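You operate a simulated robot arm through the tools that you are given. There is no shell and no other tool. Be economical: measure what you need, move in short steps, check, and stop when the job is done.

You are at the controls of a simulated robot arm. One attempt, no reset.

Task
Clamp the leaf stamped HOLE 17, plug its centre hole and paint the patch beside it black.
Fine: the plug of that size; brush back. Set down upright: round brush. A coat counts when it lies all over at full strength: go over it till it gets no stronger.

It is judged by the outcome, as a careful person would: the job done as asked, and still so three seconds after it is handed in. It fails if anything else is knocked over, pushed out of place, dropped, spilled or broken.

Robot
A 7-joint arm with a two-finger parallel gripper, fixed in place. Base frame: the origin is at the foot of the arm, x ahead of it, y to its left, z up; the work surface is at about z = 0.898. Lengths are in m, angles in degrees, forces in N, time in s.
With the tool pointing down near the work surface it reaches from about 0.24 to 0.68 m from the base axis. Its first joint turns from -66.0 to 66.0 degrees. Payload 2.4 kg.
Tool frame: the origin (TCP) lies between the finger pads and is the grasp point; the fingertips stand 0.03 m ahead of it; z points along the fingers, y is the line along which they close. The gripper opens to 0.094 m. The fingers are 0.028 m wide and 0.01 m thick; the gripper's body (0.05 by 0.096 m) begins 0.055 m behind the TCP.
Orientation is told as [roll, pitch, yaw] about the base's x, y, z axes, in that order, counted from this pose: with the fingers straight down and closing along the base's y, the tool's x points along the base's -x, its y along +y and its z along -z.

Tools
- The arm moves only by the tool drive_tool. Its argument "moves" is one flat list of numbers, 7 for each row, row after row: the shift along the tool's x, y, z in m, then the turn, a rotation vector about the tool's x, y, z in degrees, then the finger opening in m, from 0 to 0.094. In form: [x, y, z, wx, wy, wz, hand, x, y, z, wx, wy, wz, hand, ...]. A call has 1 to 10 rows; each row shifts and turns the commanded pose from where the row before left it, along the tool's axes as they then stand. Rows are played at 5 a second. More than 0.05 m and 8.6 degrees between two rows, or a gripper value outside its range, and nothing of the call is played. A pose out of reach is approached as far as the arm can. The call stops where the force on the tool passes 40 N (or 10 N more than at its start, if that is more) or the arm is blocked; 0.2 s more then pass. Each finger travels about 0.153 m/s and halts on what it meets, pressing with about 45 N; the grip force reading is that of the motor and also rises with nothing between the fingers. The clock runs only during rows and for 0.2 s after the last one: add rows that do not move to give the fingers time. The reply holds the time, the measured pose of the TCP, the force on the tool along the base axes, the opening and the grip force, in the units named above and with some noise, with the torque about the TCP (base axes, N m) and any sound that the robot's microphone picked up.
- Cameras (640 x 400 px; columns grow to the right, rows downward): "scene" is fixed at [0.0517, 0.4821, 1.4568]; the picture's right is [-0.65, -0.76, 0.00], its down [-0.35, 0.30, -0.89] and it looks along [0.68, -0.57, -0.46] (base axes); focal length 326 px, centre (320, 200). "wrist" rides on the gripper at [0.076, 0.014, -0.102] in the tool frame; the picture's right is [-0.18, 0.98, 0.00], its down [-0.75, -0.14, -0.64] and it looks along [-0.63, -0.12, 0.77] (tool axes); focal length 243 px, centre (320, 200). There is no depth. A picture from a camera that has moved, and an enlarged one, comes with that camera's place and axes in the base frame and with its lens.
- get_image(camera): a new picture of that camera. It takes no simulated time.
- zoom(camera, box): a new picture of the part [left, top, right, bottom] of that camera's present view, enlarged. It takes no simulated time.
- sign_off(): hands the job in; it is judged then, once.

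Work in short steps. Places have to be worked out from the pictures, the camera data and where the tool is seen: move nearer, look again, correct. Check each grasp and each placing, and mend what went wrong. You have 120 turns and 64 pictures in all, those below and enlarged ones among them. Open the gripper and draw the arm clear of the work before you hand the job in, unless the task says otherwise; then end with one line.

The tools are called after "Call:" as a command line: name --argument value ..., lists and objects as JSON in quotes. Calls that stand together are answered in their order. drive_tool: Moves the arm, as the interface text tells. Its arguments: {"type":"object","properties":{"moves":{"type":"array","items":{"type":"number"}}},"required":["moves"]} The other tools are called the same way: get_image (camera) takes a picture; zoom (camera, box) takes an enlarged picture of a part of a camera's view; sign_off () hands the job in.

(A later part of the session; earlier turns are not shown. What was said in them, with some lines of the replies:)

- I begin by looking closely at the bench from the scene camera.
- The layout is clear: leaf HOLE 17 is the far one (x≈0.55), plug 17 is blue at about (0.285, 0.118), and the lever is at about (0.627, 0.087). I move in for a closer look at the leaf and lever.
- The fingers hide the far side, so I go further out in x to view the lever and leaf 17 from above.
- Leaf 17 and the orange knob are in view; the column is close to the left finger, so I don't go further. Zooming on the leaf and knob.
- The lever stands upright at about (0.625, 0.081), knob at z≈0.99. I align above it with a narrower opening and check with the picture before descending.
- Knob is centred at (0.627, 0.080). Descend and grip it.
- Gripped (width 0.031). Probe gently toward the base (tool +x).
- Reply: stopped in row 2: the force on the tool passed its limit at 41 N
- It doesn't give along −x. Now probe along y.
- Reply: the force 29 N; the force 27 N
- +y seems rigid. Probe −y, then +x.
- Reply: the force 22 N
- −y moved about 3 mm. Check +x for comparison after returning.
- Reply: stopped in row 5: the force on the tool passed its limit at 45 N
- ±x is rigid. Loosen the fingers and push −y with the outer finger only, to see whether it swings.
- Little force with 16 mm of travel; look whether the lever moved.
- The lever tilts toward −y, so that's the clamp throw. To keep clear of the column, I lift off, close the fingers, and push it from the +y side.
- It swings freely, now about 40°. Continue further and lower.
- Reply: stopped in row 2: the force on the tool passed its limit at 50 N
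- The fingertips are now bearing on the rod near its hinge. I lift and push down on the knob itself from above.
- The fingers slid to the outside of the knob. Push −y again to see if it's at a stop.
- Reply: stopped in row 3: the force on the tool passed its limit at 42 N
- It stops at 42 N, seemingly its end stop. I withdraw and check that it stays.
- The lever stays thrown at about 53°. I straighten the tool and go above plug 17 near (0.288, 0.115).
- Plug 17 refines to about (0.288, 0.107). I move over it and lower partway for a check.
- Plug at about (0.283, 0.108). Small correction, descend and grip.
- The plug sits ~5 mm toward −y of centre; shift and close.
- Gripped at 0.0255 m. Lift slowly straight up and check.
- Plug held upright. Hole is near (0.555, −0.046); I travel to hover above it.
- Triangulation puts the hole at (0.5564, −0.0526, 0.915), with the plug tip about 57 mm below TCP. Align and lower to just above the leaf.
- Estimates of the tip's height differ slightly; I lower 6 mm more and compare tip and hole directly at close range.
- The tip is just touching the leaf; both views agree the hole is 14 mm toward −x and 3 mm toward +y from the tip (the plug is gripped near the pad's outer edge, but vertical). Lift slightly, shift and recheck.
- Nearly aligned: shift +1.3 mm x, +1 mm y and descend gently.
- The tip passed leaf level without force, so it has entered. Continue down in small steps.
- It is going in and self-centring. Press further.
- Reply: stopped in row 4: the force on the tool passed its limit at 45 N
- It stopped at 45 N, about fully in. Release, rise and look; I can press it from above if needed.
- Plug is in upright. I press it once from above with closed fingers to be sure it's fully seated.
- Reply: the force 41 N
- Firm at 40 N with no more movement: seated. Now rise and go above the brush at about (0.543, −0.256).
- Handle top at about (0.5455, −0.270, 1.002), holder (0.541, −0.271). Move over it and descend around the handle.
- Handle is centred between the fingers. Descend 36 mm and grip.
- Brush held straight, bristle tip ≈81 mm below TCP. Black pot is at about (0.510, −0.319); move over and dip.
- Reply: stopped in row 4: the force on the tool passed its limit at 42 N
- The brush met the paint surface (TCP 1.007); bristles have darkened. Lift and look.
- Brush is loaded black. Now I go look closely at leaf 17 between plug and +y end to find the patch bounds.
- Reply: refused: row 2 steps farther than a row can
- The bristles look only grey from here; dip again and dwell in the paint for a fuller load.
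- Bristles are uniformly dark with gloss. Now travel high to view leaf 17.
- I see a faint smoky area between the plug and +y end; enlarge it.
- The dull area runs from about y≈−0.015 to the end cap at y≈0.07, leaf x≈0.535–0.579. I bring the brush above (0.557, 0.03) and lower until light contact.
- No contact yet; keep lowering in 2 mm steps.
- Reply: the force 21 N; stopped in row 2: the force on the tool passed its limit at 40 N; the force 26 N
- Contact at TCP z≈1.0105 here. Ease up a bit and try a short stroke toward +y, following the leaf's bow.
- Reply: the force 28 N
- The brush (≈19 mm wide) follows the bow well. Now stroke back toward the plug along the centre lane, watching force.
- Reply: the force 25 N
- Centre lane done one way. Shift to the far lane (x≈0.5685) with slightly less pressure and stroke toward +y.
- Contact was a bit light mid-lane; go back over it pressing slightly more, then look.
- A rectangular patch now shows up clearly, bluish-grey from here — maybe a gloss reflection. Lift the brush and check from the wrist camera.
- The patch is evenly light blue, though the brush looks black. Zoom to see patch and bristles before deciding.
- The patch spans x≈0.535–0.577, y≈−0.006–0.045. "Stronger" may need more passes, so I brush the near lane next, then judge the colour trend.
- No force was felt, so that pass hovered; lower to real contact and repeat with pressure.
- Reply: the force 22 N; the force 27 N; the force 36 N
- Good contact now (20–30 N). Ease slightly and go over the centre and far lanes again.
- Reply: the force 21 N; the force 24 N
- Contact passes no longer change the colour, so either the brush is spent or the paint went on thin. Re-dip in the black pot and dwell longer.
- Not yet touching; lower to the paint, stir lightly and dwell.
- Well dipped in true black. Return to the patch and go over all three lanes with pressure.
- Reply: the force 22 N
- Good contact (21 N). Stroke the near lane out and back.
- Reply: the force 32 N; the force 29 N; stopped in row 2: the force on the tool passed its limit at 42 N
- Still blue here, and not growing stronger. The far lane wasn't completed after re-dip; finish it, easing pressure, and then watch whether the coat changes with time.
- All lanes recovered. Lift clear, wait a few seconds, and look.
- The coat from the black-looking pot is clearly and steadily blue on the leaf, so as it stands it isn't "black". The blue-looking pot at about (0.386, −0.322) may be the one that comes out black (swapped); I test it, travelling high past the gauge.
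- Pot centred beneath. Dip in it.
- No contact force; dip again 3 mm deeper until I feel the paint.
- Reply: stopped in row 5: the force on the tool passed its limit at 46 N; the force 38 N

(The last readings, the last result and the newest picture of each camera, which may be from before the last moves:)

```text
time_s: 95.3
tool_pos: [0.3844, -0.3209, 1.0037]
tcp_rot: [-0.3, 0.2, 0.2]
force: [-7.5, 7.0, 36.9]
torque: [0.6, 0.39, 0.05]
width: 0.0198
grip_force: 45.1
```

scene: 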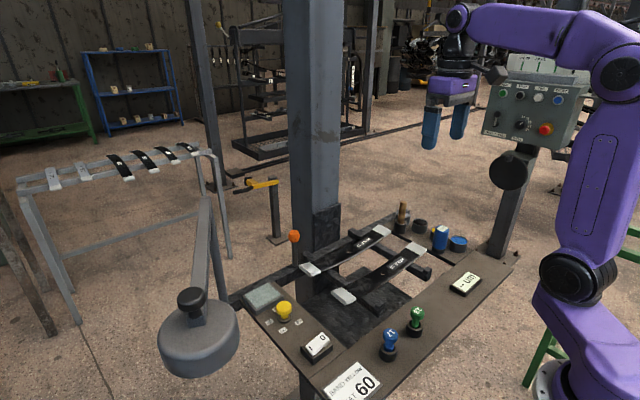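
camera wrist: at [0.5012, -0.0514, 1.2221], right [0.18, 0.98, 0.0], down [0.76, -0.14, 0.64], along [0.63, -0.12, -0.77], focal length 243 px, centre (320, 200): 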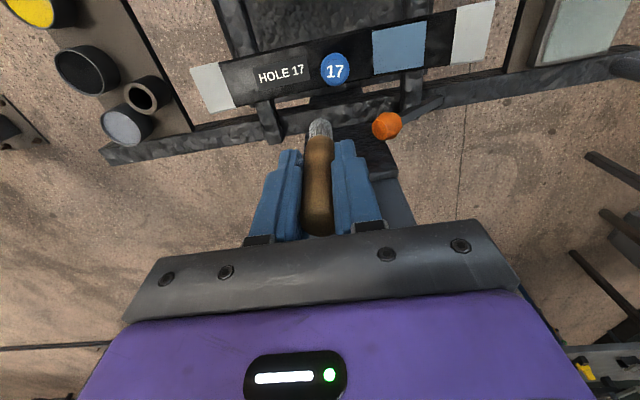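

Brush is in the paint. Lift, return to the patch and descend to contact.

Call:
drive_tool --moves '[0, 0, -0.045, 0.2, -0.2, 0, 0.01, 0, 0, -0.045, 0, 0, 0, 0.01, -0.02, 0.0404, 0, 0, 0, 0, 0.01, -0.02, 0.0404, 0, 0, 0, 0, 0.01, -0.02, 0.0404, 0, 0, 0, 0, 0.01, -0.02, 0.0404, 0, 0, 0, 0, 0.01, -0.02, 0.0404, 0, 0, 0, 0, 0.01, -0.02, 0.0404, 0, 0, 0, 0, 0.01, -0.02, 0.0404, 0, 0, 0, 0, 0.01, -0.02, 0.0404, 0, 0, 0, 0, 0.01]'

Call:
drive_tool --moves '[0, 0, 0, 0, 0, 0, 0.01, 0, 0, 0.045, 0, 0, 0, 0.01, 0, 0, 0.036, 0, 0, 0, 0.01, 0, 0, 0.003, 0, 0, 0, 0.01, 0, 0, 0.002, 0, 0, 0, 0.01, 0, 0, 0, 0, 0, 0, 0.01]'

```text
time_s: 97.5
tool_pos: [0.5448, 0.0036, 1.0917]
tcp_rot: [-0.4, 0.0, 0.2]
force: [0.2, -0.8, 0.2]
torque: [-0.03, -0.01, -0.02]
width: 0.0197
grip_force: 45.2
```

```text
time_s: 98.9
tool_pos: [0.5441, 0.0005, 1.0075]
tcp_rot: [-0.4, -0.4, 0.2]
force: [-1.9, -1.9, 21.1]
torque: [-0.03, 0.07, 0.01]
width: 0.0199
grip_force: 45.2
```

Contact. Stroke all three lanes.

Call:
drive_tool --moves '[0, 0.007, -0.0003, -0.3, -0.2, 0, 0.01, 0, 0.007, -0.0005, 0, 0, 0, 0.01, 0, 0.007, -0.0007, 0, 0, 0, 0.01, 0, 0.007, -0.0009, 0, 0, 0, 0.01, 0, 0.007, -0.0009, 0, 0, 0, 0.01, 0, -0.007, 0.0009, 0, 0, 0, 0.01, 0, -0.007, 0.0008, 0, 0, 0, 0.01, 0, -0.007, 0.0006, 0, 0, 0, 0.01, 0, -0.007, 0.0005, 0, 0, 0, 0.01, 0, -0.007, 0.0003, 0, 0, 0, 0.01]'

Call:
drive_tool --moves '[-0.006, 0, -0.0005, 0, 0, 0, 0.01, -0.006, 0.007, -0.0003, 0, 0, 0, 0.01, 0, 0.007, -0.0005, 0, 0, 0, 0.01, 0, 0.007, -0.0007, 0, 0, 0, 0.01, 0, 0.007, -0.0009, 0, 0, 0, 0.01, 0, 0.007, -0.001, 0, 0, 0, 0.01]'

Call:
drive_tool --moves '[-0.006, 0, -0.0005, 0, 0, 0, 0.01, -0.005, 0, 0, 0, 0, 0, 0.01, 0, -0.007, 0.0009, 0, 0, 0, 0.01, 0, -0.007, 0.0008, 0, 0, 0, 0.01, 0, -0.007, 0.0006, 0, 0, 0, 0.01, 0, -0.007, 0.0005, 0, 0, 0, 0.01, 0, -0.007, 0.0004, 0, 0, 0, 0.01]'

Call:
drive_tool --moves '[0, 0.007, -0.0002, 0, 0, 0, 0.01, 0, 0.007, -0.0005, 0, 0, 0, 0.01, 0, 0.007, -0.0006, 0, 0, 0, 0.01, 0, 0.007, -0.0008, 0, 0, 0, 0.01, 0.006, 0.007, -0.0008, 0, 0, 0, 0.01, 0.006, -0.007, 0.0008, 0, 0, 0, 0.01, 0, -0.007, 0.0008, 0, 0, 0, 0.01, 0, -0.007, 0.0006, 0, 0, 0, 0.01, 0, -0.007, 0.0005, 0, 0, 0, 0.01, 0, -0.007, 0.0003, 0, 0, 0, 0.01]'

```text
time_s: 100.7
tool_pos: [0.544, 0.0291, 1.0075]
tcp_rot: [0.5, -0.5, 0.7]
force: [-3.2, 0.3, 7.8]
torque: [0.12, 0.25, 0.02]
width: 0.0195
grip_force: 44.9
stopped in row 8: the force on the tool passed its limit at 41 N (the readings are from after the stop); the commanded pose is now the measured one
```

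```text
time_s: 102.1
tool_pos: [0.556, 0.0631, 1.0119]
tcp_rot: [0.4, -0.5, 0.6]
force: [2.2, -12.1, 18.5]
torque: [-0.85, -0.29, -0.08]
width: 0.0198
grip_force: 45.3
```

```text
time_s: 103.7
tool_pos: [0.5651, 0.0285, 1.0089]
tcp_rot: [0.4, -0.2, 0.7]
force: [-0.1, 1.6, 2.8]
torque: [0.12, -0.02, 0.0]
width: 0.0195
grip_force: 44.9
```

```text
time_s: 105.9
tool_pos: [0.5557, 0.0275, 1.0069]
tcp_rot: [0.4, -0.2, 0.7]
force: [0.9, 4.8, 9.5]
torque: [0.42, -0.12, 0.0]
width: 0.0197
grip_force: 44.3
```

A stop shifted the strokes ~27 mm toward +y; complete the plug-side half now in all lanes, with careful checks.

Call:
drive_tool --moves '[0, -0.007, 0.0005, -0.4, 0.2, 0.7, 0.01, 0, -0.007, 0.0004, 0, 0, 0, 0.01, 0, -0.007, 0.0003, 0, 0, 0, 0.01, 0, -0.006, 0.0001, 0, 0, 0, 0.01]'

Call:
drive_tool --moves '[-0.006, 0, -0.0003, 0, 0, 0, 0.01, -0.006, 0, 0, 0, 0, 0, 0.01, 0, 0.007, -0.0003, 0, 0, 0, 0.01, 0, 0.007, -0.0005, 0, 0, 0, 0.01, 0, 0.007, -0.0007, 0, 0, 0, 0.01, 0, 0.007, -0.0009, 0, 0, 0, 0.01, 0, 0.007, -0.0009, 0, 0, 0, 0.01]'

Call:
drive_tool --moves '[0.008, 0, -0.0005, 0, 0, 0, 0.01, 0.008, 0, 0, 0, 0, 0, 0.01, 0.008, 0, 0, 0, 0, 0, 0.01, 0, -0.007, 0.001, 0, 0, 0, 0.01, 0, -0.007, 0.0009, 0, 0, 0, 0.01, 0, -0.007, 0.0006, 0, 0, 0, 0.01, 0, -0.007, 0.0004, 0, 0, 0, 0.01, 0, -0.007, 0.0003, 0, 0, 0, 0.01]'

Call:
zoom --camera "scene" --box '[290, 200, 480, 300]'

```text
time_s: 106.9
tool_pos: [0.5547, 0.0007, 1.0071]
tcp_rot: [0.8, -0.3, 0.0]
force: [-0.5, 0.0, -1.0]
torque: [0.02, -0.01, 0.0]
width: 0.0196
grip_force: 44.4
```

```text
time_s: 108.5
tool_pos: [0.5658, 0.0362, 1.0124]
tcp_rot: [0.7, -0.2, 0.1]
force: [-1.0, -1.0, -0.6]
torque: [-0.04, 0.01, 0.04]
width: 0.0195
grip_force: 45.0
```

```text
time_s: 110.3
tool_pos: [0.5447, 0.0005, 1.0083]
tcp_rot: [0.9, -0.2, 0.0]
force: [-0.2, -0.9, 0.8]
torque: [0.01, -0.01, 0.01]
width: 0.0196
grip_force: 45.4
```

```text
3.37 times, centred on (385, 250) of scene
camera zoom: at [0.0517, 0.4821, 1.4568], right [-0.65, -0.76, 0.0], down [-0.35, 0.3, -0.89], along [0.68, -0.57, -0.46], focal length 1100 px, centre (101, 32)
```

zoom: 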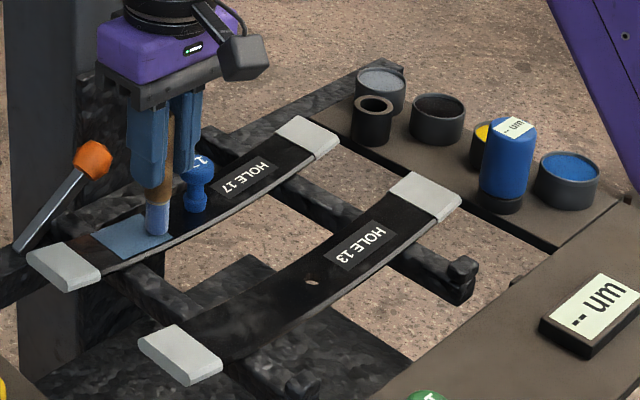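

The bristles turned pale blue and the patch stays the same blue: no swap, so this wasn't the remedy. I return to the black pot and load it thoroughly to coat over with black at full strength.

Call:
drive_tool --moves '[0, 0, -0.04, -0.8, 0.2, 0, 0.01, 0, 0, -0.045, 0, 0, 0, 0.01, 0.0045, -0.04, 0, 0, 0, 0, 0.01, 0.0045, -0.04, 0, 0, 0, 0, 0.01, 0.0045, -0.04, 0, 0, 0, 0, 0.01, 0.0045, -0.04, 0, 0, 0, 0, 0.01, 0.0045, -0.04, 0, 0, 0, 0, 0.01, 0.0045, -0.04, 0, 0, 0, 0, 0.01, 0.0045, -0.04, 0, 0, 0, 0, 0.01, 0.0045, -0.04, 0, 0, 0, 0, 0.01]'

Call:
drive_tool --moves '[0, 0, 0, 0, 0, 0, 0.01, 0, 0, 0.045, 0, 0, 0, 0.01, 0, 0, 0.038, 0, 0, 0, 0.01, 0, 0, 0.003, 0, 0, 0, 0.01, 0, 0, 0, 0, 0, 0, 0.01]'

```text
time_s: 112.5
tool_pos: [0.5052, -0.3227, 1.083]
tcp_rot: [1.6, -0.1, 0.1]
force: [-0.4, -0.6, -0.4]
torque: [0.01, -0.01, -0.03]
width: 0.0196
grip_force: 45.6
```

```text
time_s: 113.4
tool_pos: [0.5077, -0.3211, 1.0039]
tcp_rot: [1.3, -0.4, 0.0]
force: [-0.4, 1.6, 7.7]
torque: [0.08, 0.08, 0.02]
width: 0.0199
grip_force: 44.9
stopped in row 4: the force on the tool passed its limit at 49 N (the readings are from after the stop); the commanded pose is now the measured one
```

In the paint at TCP 1.004. Dwell, dip a few times, and straighten the tool (roll 1.3°).

Call:
drive_tool --moves '[0, 0, 0.0003, 0, 0, 0, 0.01, 0, 0, 0, 0, 0, 0, 0.01, 0, 0, 0, 0, 0, 0, 0.01, 0, 0, 0, 0, 0, 0, 0.01, 0, 0, -0.01, 1.3, 0.4, 0, 0.01, 0, 0, 0.008, 0, 0, 0, 0.01, 0, 0, 0.0025, 0, 0, 0, 0.01, 0, 0, 0, 0, 0, 0, 0.01, 0, 0, 0, 0, 0, 0, 0.01, 0, 0, 0, 0, 0, 0, 0.01]'

Call:
drive_tool --moves '[0, 0, 0, 0, 0, 0, 0.01, 0, 0, -0.01, 0, 0, 0, 0.01, 0, 0, 0.01, 0, 0, 0, 0.01, 0, 0, 0, 0, 0, 0, 0.01, 0, 0, -0.01, 0, 0, 0, 0.01, 0, 0, 0.01, 0, 0, 0, 0.01, 0, 0, 0, 0, 0, 0, 0.01, 0, 0, 0, 0, 0, 0, 0.01, 0, 0, 0, 0, 0, 0, 0.01, 0, 0, 0, 0, 0, 0, 0.01]'

```text
time_s: 115.6
tool_pos: [0.5068, -0.3183, 1.0036]
tcp_rot: [-0.1, -0.2, 0.1]
force: [-4.7, 1.2, 30.8]
torque: [0.13, 0.18, 0.03]
width: 0.0196
grip_force: 45.4
```

```text
time_s: 117.8
tool_pos: [0.5076, -0.3187, 1.0044]
tcp_rot: [0.0, -0.2, 0.1]
force: [-1.6, 1.3, 30.0]
torque: [0.08, -0.01, 0.02]
width: 0.0197
grip_force: 45.2
```

Thoroughly loaded. Return to the near lane.

Call:
drive_tool --moves '[0, 0, -0.04, 0, 0, 0, 0.01, 0, 0, -0.045, 0, 0, 0, 0.01, -0.0046, 0.0402, 0, 0, 0, 0, 0.01, -0.0046, 0.0402, 0, 0, 0, 0, 0.01, -0.0046, 0.0402, 0, 0, 0, 0, 0.01, -0.0046, 0.0402, 0, 0, 0, 0, 0.01, -0.0046, 0.0402, 0, 0, 0, 0, 0.01, -0.0046, 0.0402, 0, 0, 0, 0, 0.01, -0.0046, 0.0402, 0, 0, 0, 0, 0.01, -0.0046, 0.0402, 0, 0, 0, 0, 0.01]'

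Call:
drive_tool --moves '[0, 0, 0, 0, 0, 0, 0.01, 0, 0, 0.045, 0, 0, 0, 0.01, 0, 0, 0.034, 0, 0, 0, 0.01, 0, 0, 0, 0, 0, 0, 0.01]'

```text
time_s: 120.0
tool_pos: [0.5421, 0.0041, 1.0886]
tcp_rot: [0.1, 0.1, -0.1]
force: [0.5, -0.6, -0.9]
torque: [-0.02, -0.03, -0.01]
width: 0.0195
grip_force: 45.2
```

```text
time_s: 121.0
tool_pos: [0.5443, 0.0022, 1.0117]
tcp_rot: [0.1, 0.1, 0.0]
force: [0.9, -0.1, -0.4]
torque: [0.0, -0.03, -0.04]
width: 0.0198
grip_force: 45.2
```

Lower to contact.

Call:
drive_tool --moves '[0, 0, 0.003, 0, 0, 0, 0.01, 0, 0, 0.0015, 0, 0, 0, 0.01, 0, 0, 0, 0, 0, 0, 0.01]'

```text
time_s: 121.8
tool_pos: [0.5443, 0.003, 1.0056]
tcp_rot: [0.1, 0.1, 0.0]
force: [0.7, -0.6, -0.6]
torque: [-0.03, -0.02, -0.05]
width: 0.0199
grip_force: 45.2
```

Call:
drive_tool --moves '[0, 0, 0.0015, 0, 0, 0, 0.01, 0, 0, 0.001, 0, 0, 0, 0.01, 0, 0, 0, 0, 0, 0, 0.01]'

```text
time_s: 122.6
tool_pos: [0.5449, 0.0024, 1.0055]
tcp_rot: [0.1, 0.0, 0.0]
force: [-7.2, -0.2, 31.9]
torque: [0.18, 0.45, 0.02]
width: 0.0197
grip_force: 45.0
```

Contact at 32 N; ease 1 mm and stroke out, one lane per call, checking the force.

Call:
drive_tool --moves '[0, 0.007, -0.0012, 0, 0, 0, 0.01, 0, 0.007, -0.0006, 0, 0, 0, 0.01, 0, 0.007, -0.0007, 0, 0, 0, 0.01, 0, 0.007, -0.0009, 0, 0, 0, 0.01, 0, 0.007, -0.001, 0, 0, 0, 0.01]'

Call:
drive_tool --moves '[0, -0.007, 0.001, 0, 0, 0, 0.01, 0, -0.007, 0.0009, 0, 0, 0, 0.01, 0, -0.007, 0.0007, 0, 0, 0, 0.01, 0, -0.007, 0.0006, 0, 0, 0, 0.01, 0, -0.007, 0.0002, 0, 0, 0, 0.01]'

Call:
drive_tool --moves '[-0.006, 0, 0, 0, 0, 0, 0.01, -0.006, 0, 0, 0, 0, 0, 0.01, 0, 0.007, -0.0002, 0, 0, 0, 0.01, 0, 0.007, -0.0006, 0, 0, 0, 0.01, 0, 0.007, -0.0007, 0, 0, 0, 0.01, 0, 0.007, -0.0009, 0, 0, 0, 0.01, 0, 0.007, -0.001, 0, 0, 0, 0.01]'

```text
time_s: 123.8
tool_pos: [0.545, 0.0319, 1.007]
tcp_rot: [-0.2, 0.1, -0.1]
force: [1.5, -23.0, 26.1]
torque: [-1.75, -0.2, -0.04]
width: 0.0197
grip_force: 45.2
```

```text
time_s: 125.0
tool_pos: [0.5448, 0.0024, 1.0054]
tcp_rot: [0.1, -0.2, 0.0]
force: [0.7, 12.7, 34.9]
torque: [1.24, -0.15, 0.07]
width: 0.0195
grip_force: 44.7
```

```text
time_s: 125.4
tool_pos: [0.5463, 0.0017, 1.0048]
tcp_rot: [0.1, 0.4, 0.0]
force: [-2.4, 1.2, 10.0]
torque: [0.2, 0.18, 0.0]
width: 0.0198
grip_force: 45.0
stopped in row 1: the force on the tool passed its limit at 50 N (the readings are from after the stop); the commanded pose is now the measured one
```

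Too much pressure when side-stepping; lift 2 mm to change lane, then settle and stroke.

Call:
drive_tool --moves '[-0.005, 0, -0.002, 0, -0.3, 0, 0.01, -0.005, 0, 0, 0, 0, 0, 0.01, 0, 0, 0.002, 0, 0, 0, 0.01, 0, 0.007, -0.0002, 0, 0, 0, 0.01, 0, 0.007, -0.0005, 0, 0, 0, 0.01, 0, 0.007, -0.0007, 0, 0, 0, 0.01, 0, 0.007, -0.0008, 0, 0, 0, 0.01, 0, 0.007, -0.001, 0, 0, 0, 0.01]'

Call:
drive_tool --moves '[0, -0.007, 0.0009, 0, 0, 0, 0.01, 0, -0.007, 0.0008, 0, 0, 0, 0.01, 0, -0.007, 0.0007, 0, 0, 0, 0.01, 0, -0.007, 0.0005, 0, 0, 0, 0.01, 0, -0.007, 0.0002, 0, 0, 0, 0.01]'

Call:
drive_tool --moves '[-0.006, 0, -0.002, 0, 0, 0, 0.01, -0.006, 0, 0, 0, 0, 0, 0.01, 0, 0, 0.002, 0, 0, 0, 0.01, 0, 0.007, -0.0002, 0, 0, 0, 0.01, 0, 0.007, -0.0005, 0, 0, 0, 0.01, 0, 0.007, -0.0007, 0, 0, 0, 0.01, 0, 0.007, -0.0008, 0, 0, 0, 0.01, 0, 0.007, -0.0009, 0, 0, 0, 0.01]'

Call:
drive_tool --moves '[0, -0.007, 0.001, 0, 0, 0, 0.01, 0, -0.007, 0.0009, 0, 0, 0, 0.01, 0, -0.007, 0.0007, 0, 0, 0, 0.01, 0, -0.007, 0.0006, 0, 0, 0, 0.01, 0, -0.007, 0.0003, 0, 0, 0, 0.01]'

```text
time_s: 127.2
tool_pos: [0.5581, 0.0366, 1.0075]
tcp_rot: [0.2, 0.2, 0.0]
force: [-0.1, -3.1, 3.7]
torque: [-0.18, -0.01, 0.02]
width: 0.0195
grip_force: 45.1
```

```text
time_s: 128.4
tool_pos: [0.5579, 0.0026, 1.0042]
tcp_rot: [0.3, -0.1, -0.1]
force: [2.6, 10.1, 23.4]
torque: [0.98, -0.33, 0.0]
width: 0.0195
grip_force: 44.7
```

```text
time_s: 130.2
tool_pos: [0.5681, 0.0359, 1.007]
tcp_rot: [0.1, 0.2, 0.0]
force: [-1.1, -3.3, 7.2]
torque: [-0.23, 0.03, -0.01]
width: 0.0197
grip_force: 44.8
```

```text
time_s: 131.4
tool_pos: [0.5684, 0.0048, 1.0054]
tcp_rot: [0.3, 0.0, 0.0]
force: [0.4, 9.3, 25.0]
torque: [1.0, -0.17, 0.01]
width: 0.0196
grip_force: 45.0
```

All lanes had firm contact. One more full set with the fresh load, going back across the lanes.

Call:
drive_tool --moves '[-0.002, 0, -0.0005, 0, 0, 0, 0.01, 0, 0.007, -0.0002, 0, 0, 0, 0.01, 0, 0.007, -0.0005, 0, 0, 0, 0.01, 0, 0.007, -0.0007, 0, 0, 0, 0.01, 0, 0.007, -0.0008, 0, 0, 0, 0.01, 0, 0.007, -0.0009, 0, 0, 0, 0.01, 0, 0.005, -0.0008, 0, 0, 0, 0.01]'

Call:
drive_tool --moves '[0.007, 0, -0.002, 0, 0, 0, 0.01, 0.007, 0, 0.002, 0, 0, 0, 0.01, 0, -0.007, 0.001, 0, 0, 0, 0.01, 0, -0.007, 0.0011, 0, 0, 0, 0.01, 0, -0.007, 0.0009, 0, 0, 0, 0.01, 0, -0.007, 0.0007, 0, 0, 0, 0.01, 0, -0.007, 0.0005, 0, 0, 0, 0.01, 0, -0.005, 0.0002, 0, 0, 0, 0.01]'

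Call:
drive_tool --moves '[0.006, 0, -0.002, 0, 0, 0, 0.01, 0.007, 0, 0, 0, 0, 0, 0.01, 0, 0, 0.0015, 0, 0, 0, 0.01, 0, 0.007, -0.0002, 0, 0, 0, 0.01, 0, 0.007, -0.0005, 0, 0, 0, 0.01, 0, 0.007, -0.0007, 0, 0, 0, 0.01, 0, 0.007, -0.0008, 0, 0, 0, 0.01, 0, 0.007, -0.0009, 0, 0, 0, 0.01, 0, 0.004, -0.0006, 0, 0, 0, 0.01]'

Call:
drive_tool --moves '[0, -0.007, 0.001, 0, 0, 0, 0.01, 0, -0.007, 0.001, 0, 0, 0, 0.01, 0, -0.007, 0.0008, 0, 0, 0, 0.01, 0, -0.007, 0.0006, 0, 0, 0, 0.01, 0, -0.007, 0.0004, 0, 0, 0, 0.01, 0, -0.004, 0.0001, 0, 0, 0, 0.01]'

```text
time_s: 133.0
tool_pos: [0.5706, 0.0406, 1.0075]
tcp_rot: [0.1, 0.2, 0.0]
force: [0.0, -6.4, 11.3]
torque: [-0.54, -0.18, -0.08]
width: 0.0196
grip_force: 45.1
```

```text
time_s: 134.8
tool_pos: [0.5588, 0.0014, 1.0045]
tcp_rot: [0.1, -0.1, 0.1]
force: [-0.3, 12.4, 32.6]
torque: [1.25, -0.13, 0.09]
width: 0.0201
grip_force: 44.9
```

```text
time_s: 136.8
tool_pos: [0.5437, 0.0393, 1.0079]
tcp_rot: [0.1, 0.2, 0.0]
force: [-2.7, -12.4, 19.2]
torque: [-0.86, 0.12, -0.08]
width: 0.0198
grip_force: 45.0
```

```text
time_s: 138.2
tool_pos: [0.5446, 0.0007, 1.0037]
tcp_rot: [0.1, 0.1, 0.0]
force: [-1.3, 8.6, 27.3]
torque: [0.95, -0.04, -0.01]
width: 0.0197
grip_force: 44.6
```

Two full firm sets of black done. Lift and carry the brush back above its holder at (0.543, −0.2703).

Call:
drive_tool --moves '[0, 0, -0.04, 0, 0, 0, 0.01, 0, 0, -0.045, 0, 0, 0, 0.01, 0.0002, -0.0387, 0, 0, 0, 0, 0.01, 0.0002, -0.0387, 0, 0, 0, 0, 0.01, 0.0002, -0.0387, 0, 0, 0, 0, 0.01, 0.0002, -0.0387, 0, 0, 0, 0, 0.01, 0.0002, -0.0387, 0, 0, 0, 0, 0.01, 0.0002, -0.0387, 0, 0, 0, 0, 0.01, 0, -0.0387, 0, 0, 0, 0, 0.01, 0, 0, 0, 0, 0, 0, 0.01]'

Call:
drive_tool --moves '[0, 0, 0, 0, 0, 0, 0.01, 0, 0, 0, 0, 0, 0, 0.01]'

```text
time_s: 140.4
tool_pos: [0.5446, -0.2717, 1.0905]
tcp_rot: [0.1, 0.3, 0.0]
force: [-0.1, -0.4, -0.4]
torque: [-0.02, 0.06, -0.01]
width: 0.0195
grip_force: 44.9
```

```text
time_s: 141.0
tool_pos: [0.5442, -0.2699, 1.0927]
tcp_rot: [0.0, 0.2, 0.0]
force: [0.4, -0.4, -0.2]
torque: [0.01, 0.04, 0.0]
width: 0.0197
grip_force: 45.3
```

Shift 1 mm toward −x and lower slowly toward the holder.

Call:
drive_tool --moves '[0.001, 0, 0.03, 0, 0, 0, 0.01, 0, 0, 0.03, 0, 0, 0, 0.01, 0, 0, 0.015, 0, 0, 0, 0.01, 0, 0, 0.006, 0, 0, 0, 0.01, 0, 0, 0, 0, 0, 0, 0.01]'

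```text
time_s: 142.3
tool_pos: [0.543, -0.2665, 1.0118]
tcp_rot: [-0.2, -0.2, 0.1]
force: [0.0, 0.4, 4.0]
torque: [0.04, 0.03, -0.02]
width: 0.0194
grip_force: 44.9
stopped in row 5: the force on the tool passed its limit at 42 N (the readings are from after the stop); the commanded pose is now the measured one
```

The tip landed on the holder's rim. Lift slightly and use my last picture to align.

Call:
drive_tool --moves '[0, 0, -0.006, -0.2, 0.2, 0, 0.01, 0, 0, 0, 0, 0, 0, 0.01]'

Call:
zoom --camera "wrist" --box '[240, 60, 400, 160]'

```text
time_s: 142.9
tool_pos: [0.5422, -0.2663, 1.0172]
tcp_rot: [0.1, 0.1, 0.0]
force: [0.0, 0.0, -0.4]
torque: [0.01, 0.01, 0.0]
width: 0.0196
grip_force: 45.1
```

```text
4.00 times, centred on (320, 110) of wrist
camera zoom: at [0.4665, -0.2518, 1.1213], right [0.18, 0.98, 0.0], down [0.75, -0.14, 0.64], along [0.63, -0.12, -0.77], focal length 970 px, centre (320, 560)
```

zoom: 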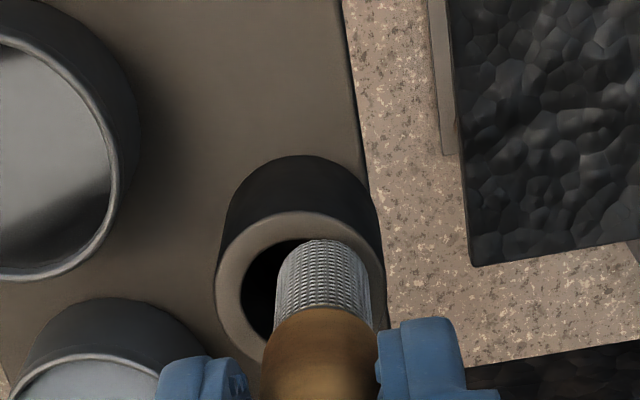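

The holder is ≈5 mm toward −y and ≈3 mm toward +x of the tip. Shift and lower gently.

Call:
drive_tool --moves '[-0.0028, -0.005, 0, 0, 0, 0, 0.01, 0, 0, 0, 0, 0, 0, 0.01, 0, 0, 0.004, 0, 0, 0, 0.01, 0, 0, 0.003, 0, 0, 0, 0.01, 0, 0, 0.002, 0, 0, 0, 0.01, 0, 0, 0, 0, 0, 0, 0.01]'

```text
time_s: 144.3
tool_pos: [0.5448, -0.2711, 1.0078]
tcp_rot: [0.2, 0.0, 0.1]
force: [-0.1, 0.4, -0.2]
torque: [0.0, 0.0, 0.01]
width: 0.0194
grip_force: 45.0
```

Below rim level with no force: it is entering. Continue lowering in steps.

Call:
drive_tool --moves '[0, 0, 0.004, 0, 0, 0, 0.01, 0, 0, 0.005, 0, 0, 0, 0.01, 0, 0, 0.005, 0, 0, 0, 0.01, 0, 0, 0.005, 0, 0, 0, 0.01, 0, 0, 0, 0, 0, 0, 0.01]'

Call:
drive_tool --moves '[0, 0, 0.003, 0, 0, 0, 0.01, 0, 0, 0.003, 0, 0, 0, 0.01, 0, 0, 0.002, 0, 0, 0, 0.01, 0, 0, 0.002, 0, 0, 0, 0.01, 0, 0, 0.002, 0, 0, 0, 0.01, 0, 0, 0.002, 0, 0, 0, 0.01]'

```text
time_s: 145.5
tool_pos: [0.5467, -0.2706, 0.9886]
tcp_rot: [0.2, 0.1, 0.0]
force: [0.2, -0.9, -0.5]
torque: [-0.01, -0.01, 0.0]
width: 0.0197
grip_force: 45.3
```

```text
time_s: 146.9
tool_pos: [0.5451, -0.2717, 0.9753]
tcp_rot: [0.2, 0.0, 0.0]
force: [-3.7, 0.6, 12.1]
torque: [0.14, 0.25, 0.01]
width: 0.0195
grip_force: 44.9
```

Bottomed at TCP z≈0.975 as expected. Release gently and rise straight up.

Call:
drive_tool --moves '[0, 0, -0.001, 0, 0, 0, 0.01, 0, 0, 0, 0, 0, 0, 0.03, 0, 0, 0, 0, 0, 0, 0.05, 0, 0, 0, 0, 0, 0, 0.06, 0, 0, -0.03, 0, 0, 0, 0.06, 0, 0, -0.04, 0, 0, 0, 0.06, 0, 0, -0.045, 0, 0, 0, 0.06, 0, 0, -0.045, 0, 0, 0, 0.06]'

Call:
drive_tool --moves '[0.03, 0.03, -0.02, 0, 0, 0, 0.06, 0.03, 0.03, -0.02, 0, 0, 0, 0.06, 0.03, 0.03, 0, 0, 0, 0, 0.06, 0, 0, 0, 0, 0, 0, 0.06]'

```text
time_s: 148.7
tool_pos: [0.544, -0.2737, 1.1355]
tcp_rot: [0.2, 0.1, 0.0]
force: [-0.3, 0.4, 0.4]
torque: [-0.01, 0.02, -0.01]
width: 0.0598
grip_force: 0.1
```

```text
time_s: 149.7
tool_pos: [0.4561, -0.1842, 1.1758]
tcp_rot: [0.1, 0.1, 0.0]
force: [-0.6, -0.3, 0.2]
torque: [-0.02, 0.04, 0.04]
width: 0.06
grip_force: 0.1
```

The gripper is open, the arm is clear, and no sounds or odd forces showed on release. I have no pictures left to check further, so I hand it in.

Call:
sign_off

```text
The job is handed in.
```

I handed it in, but the patch may not be black: leaf 17's clamp lever is thrown to its stop, plug 17 is seated, and the brush is back in its holder by feel. Each time I looked, the coat from the black pot showed blue. I also dipped the used brush into the blue pot as a test and brushed that on, then went over all of it twice with black, but had no pictures left to see the result.
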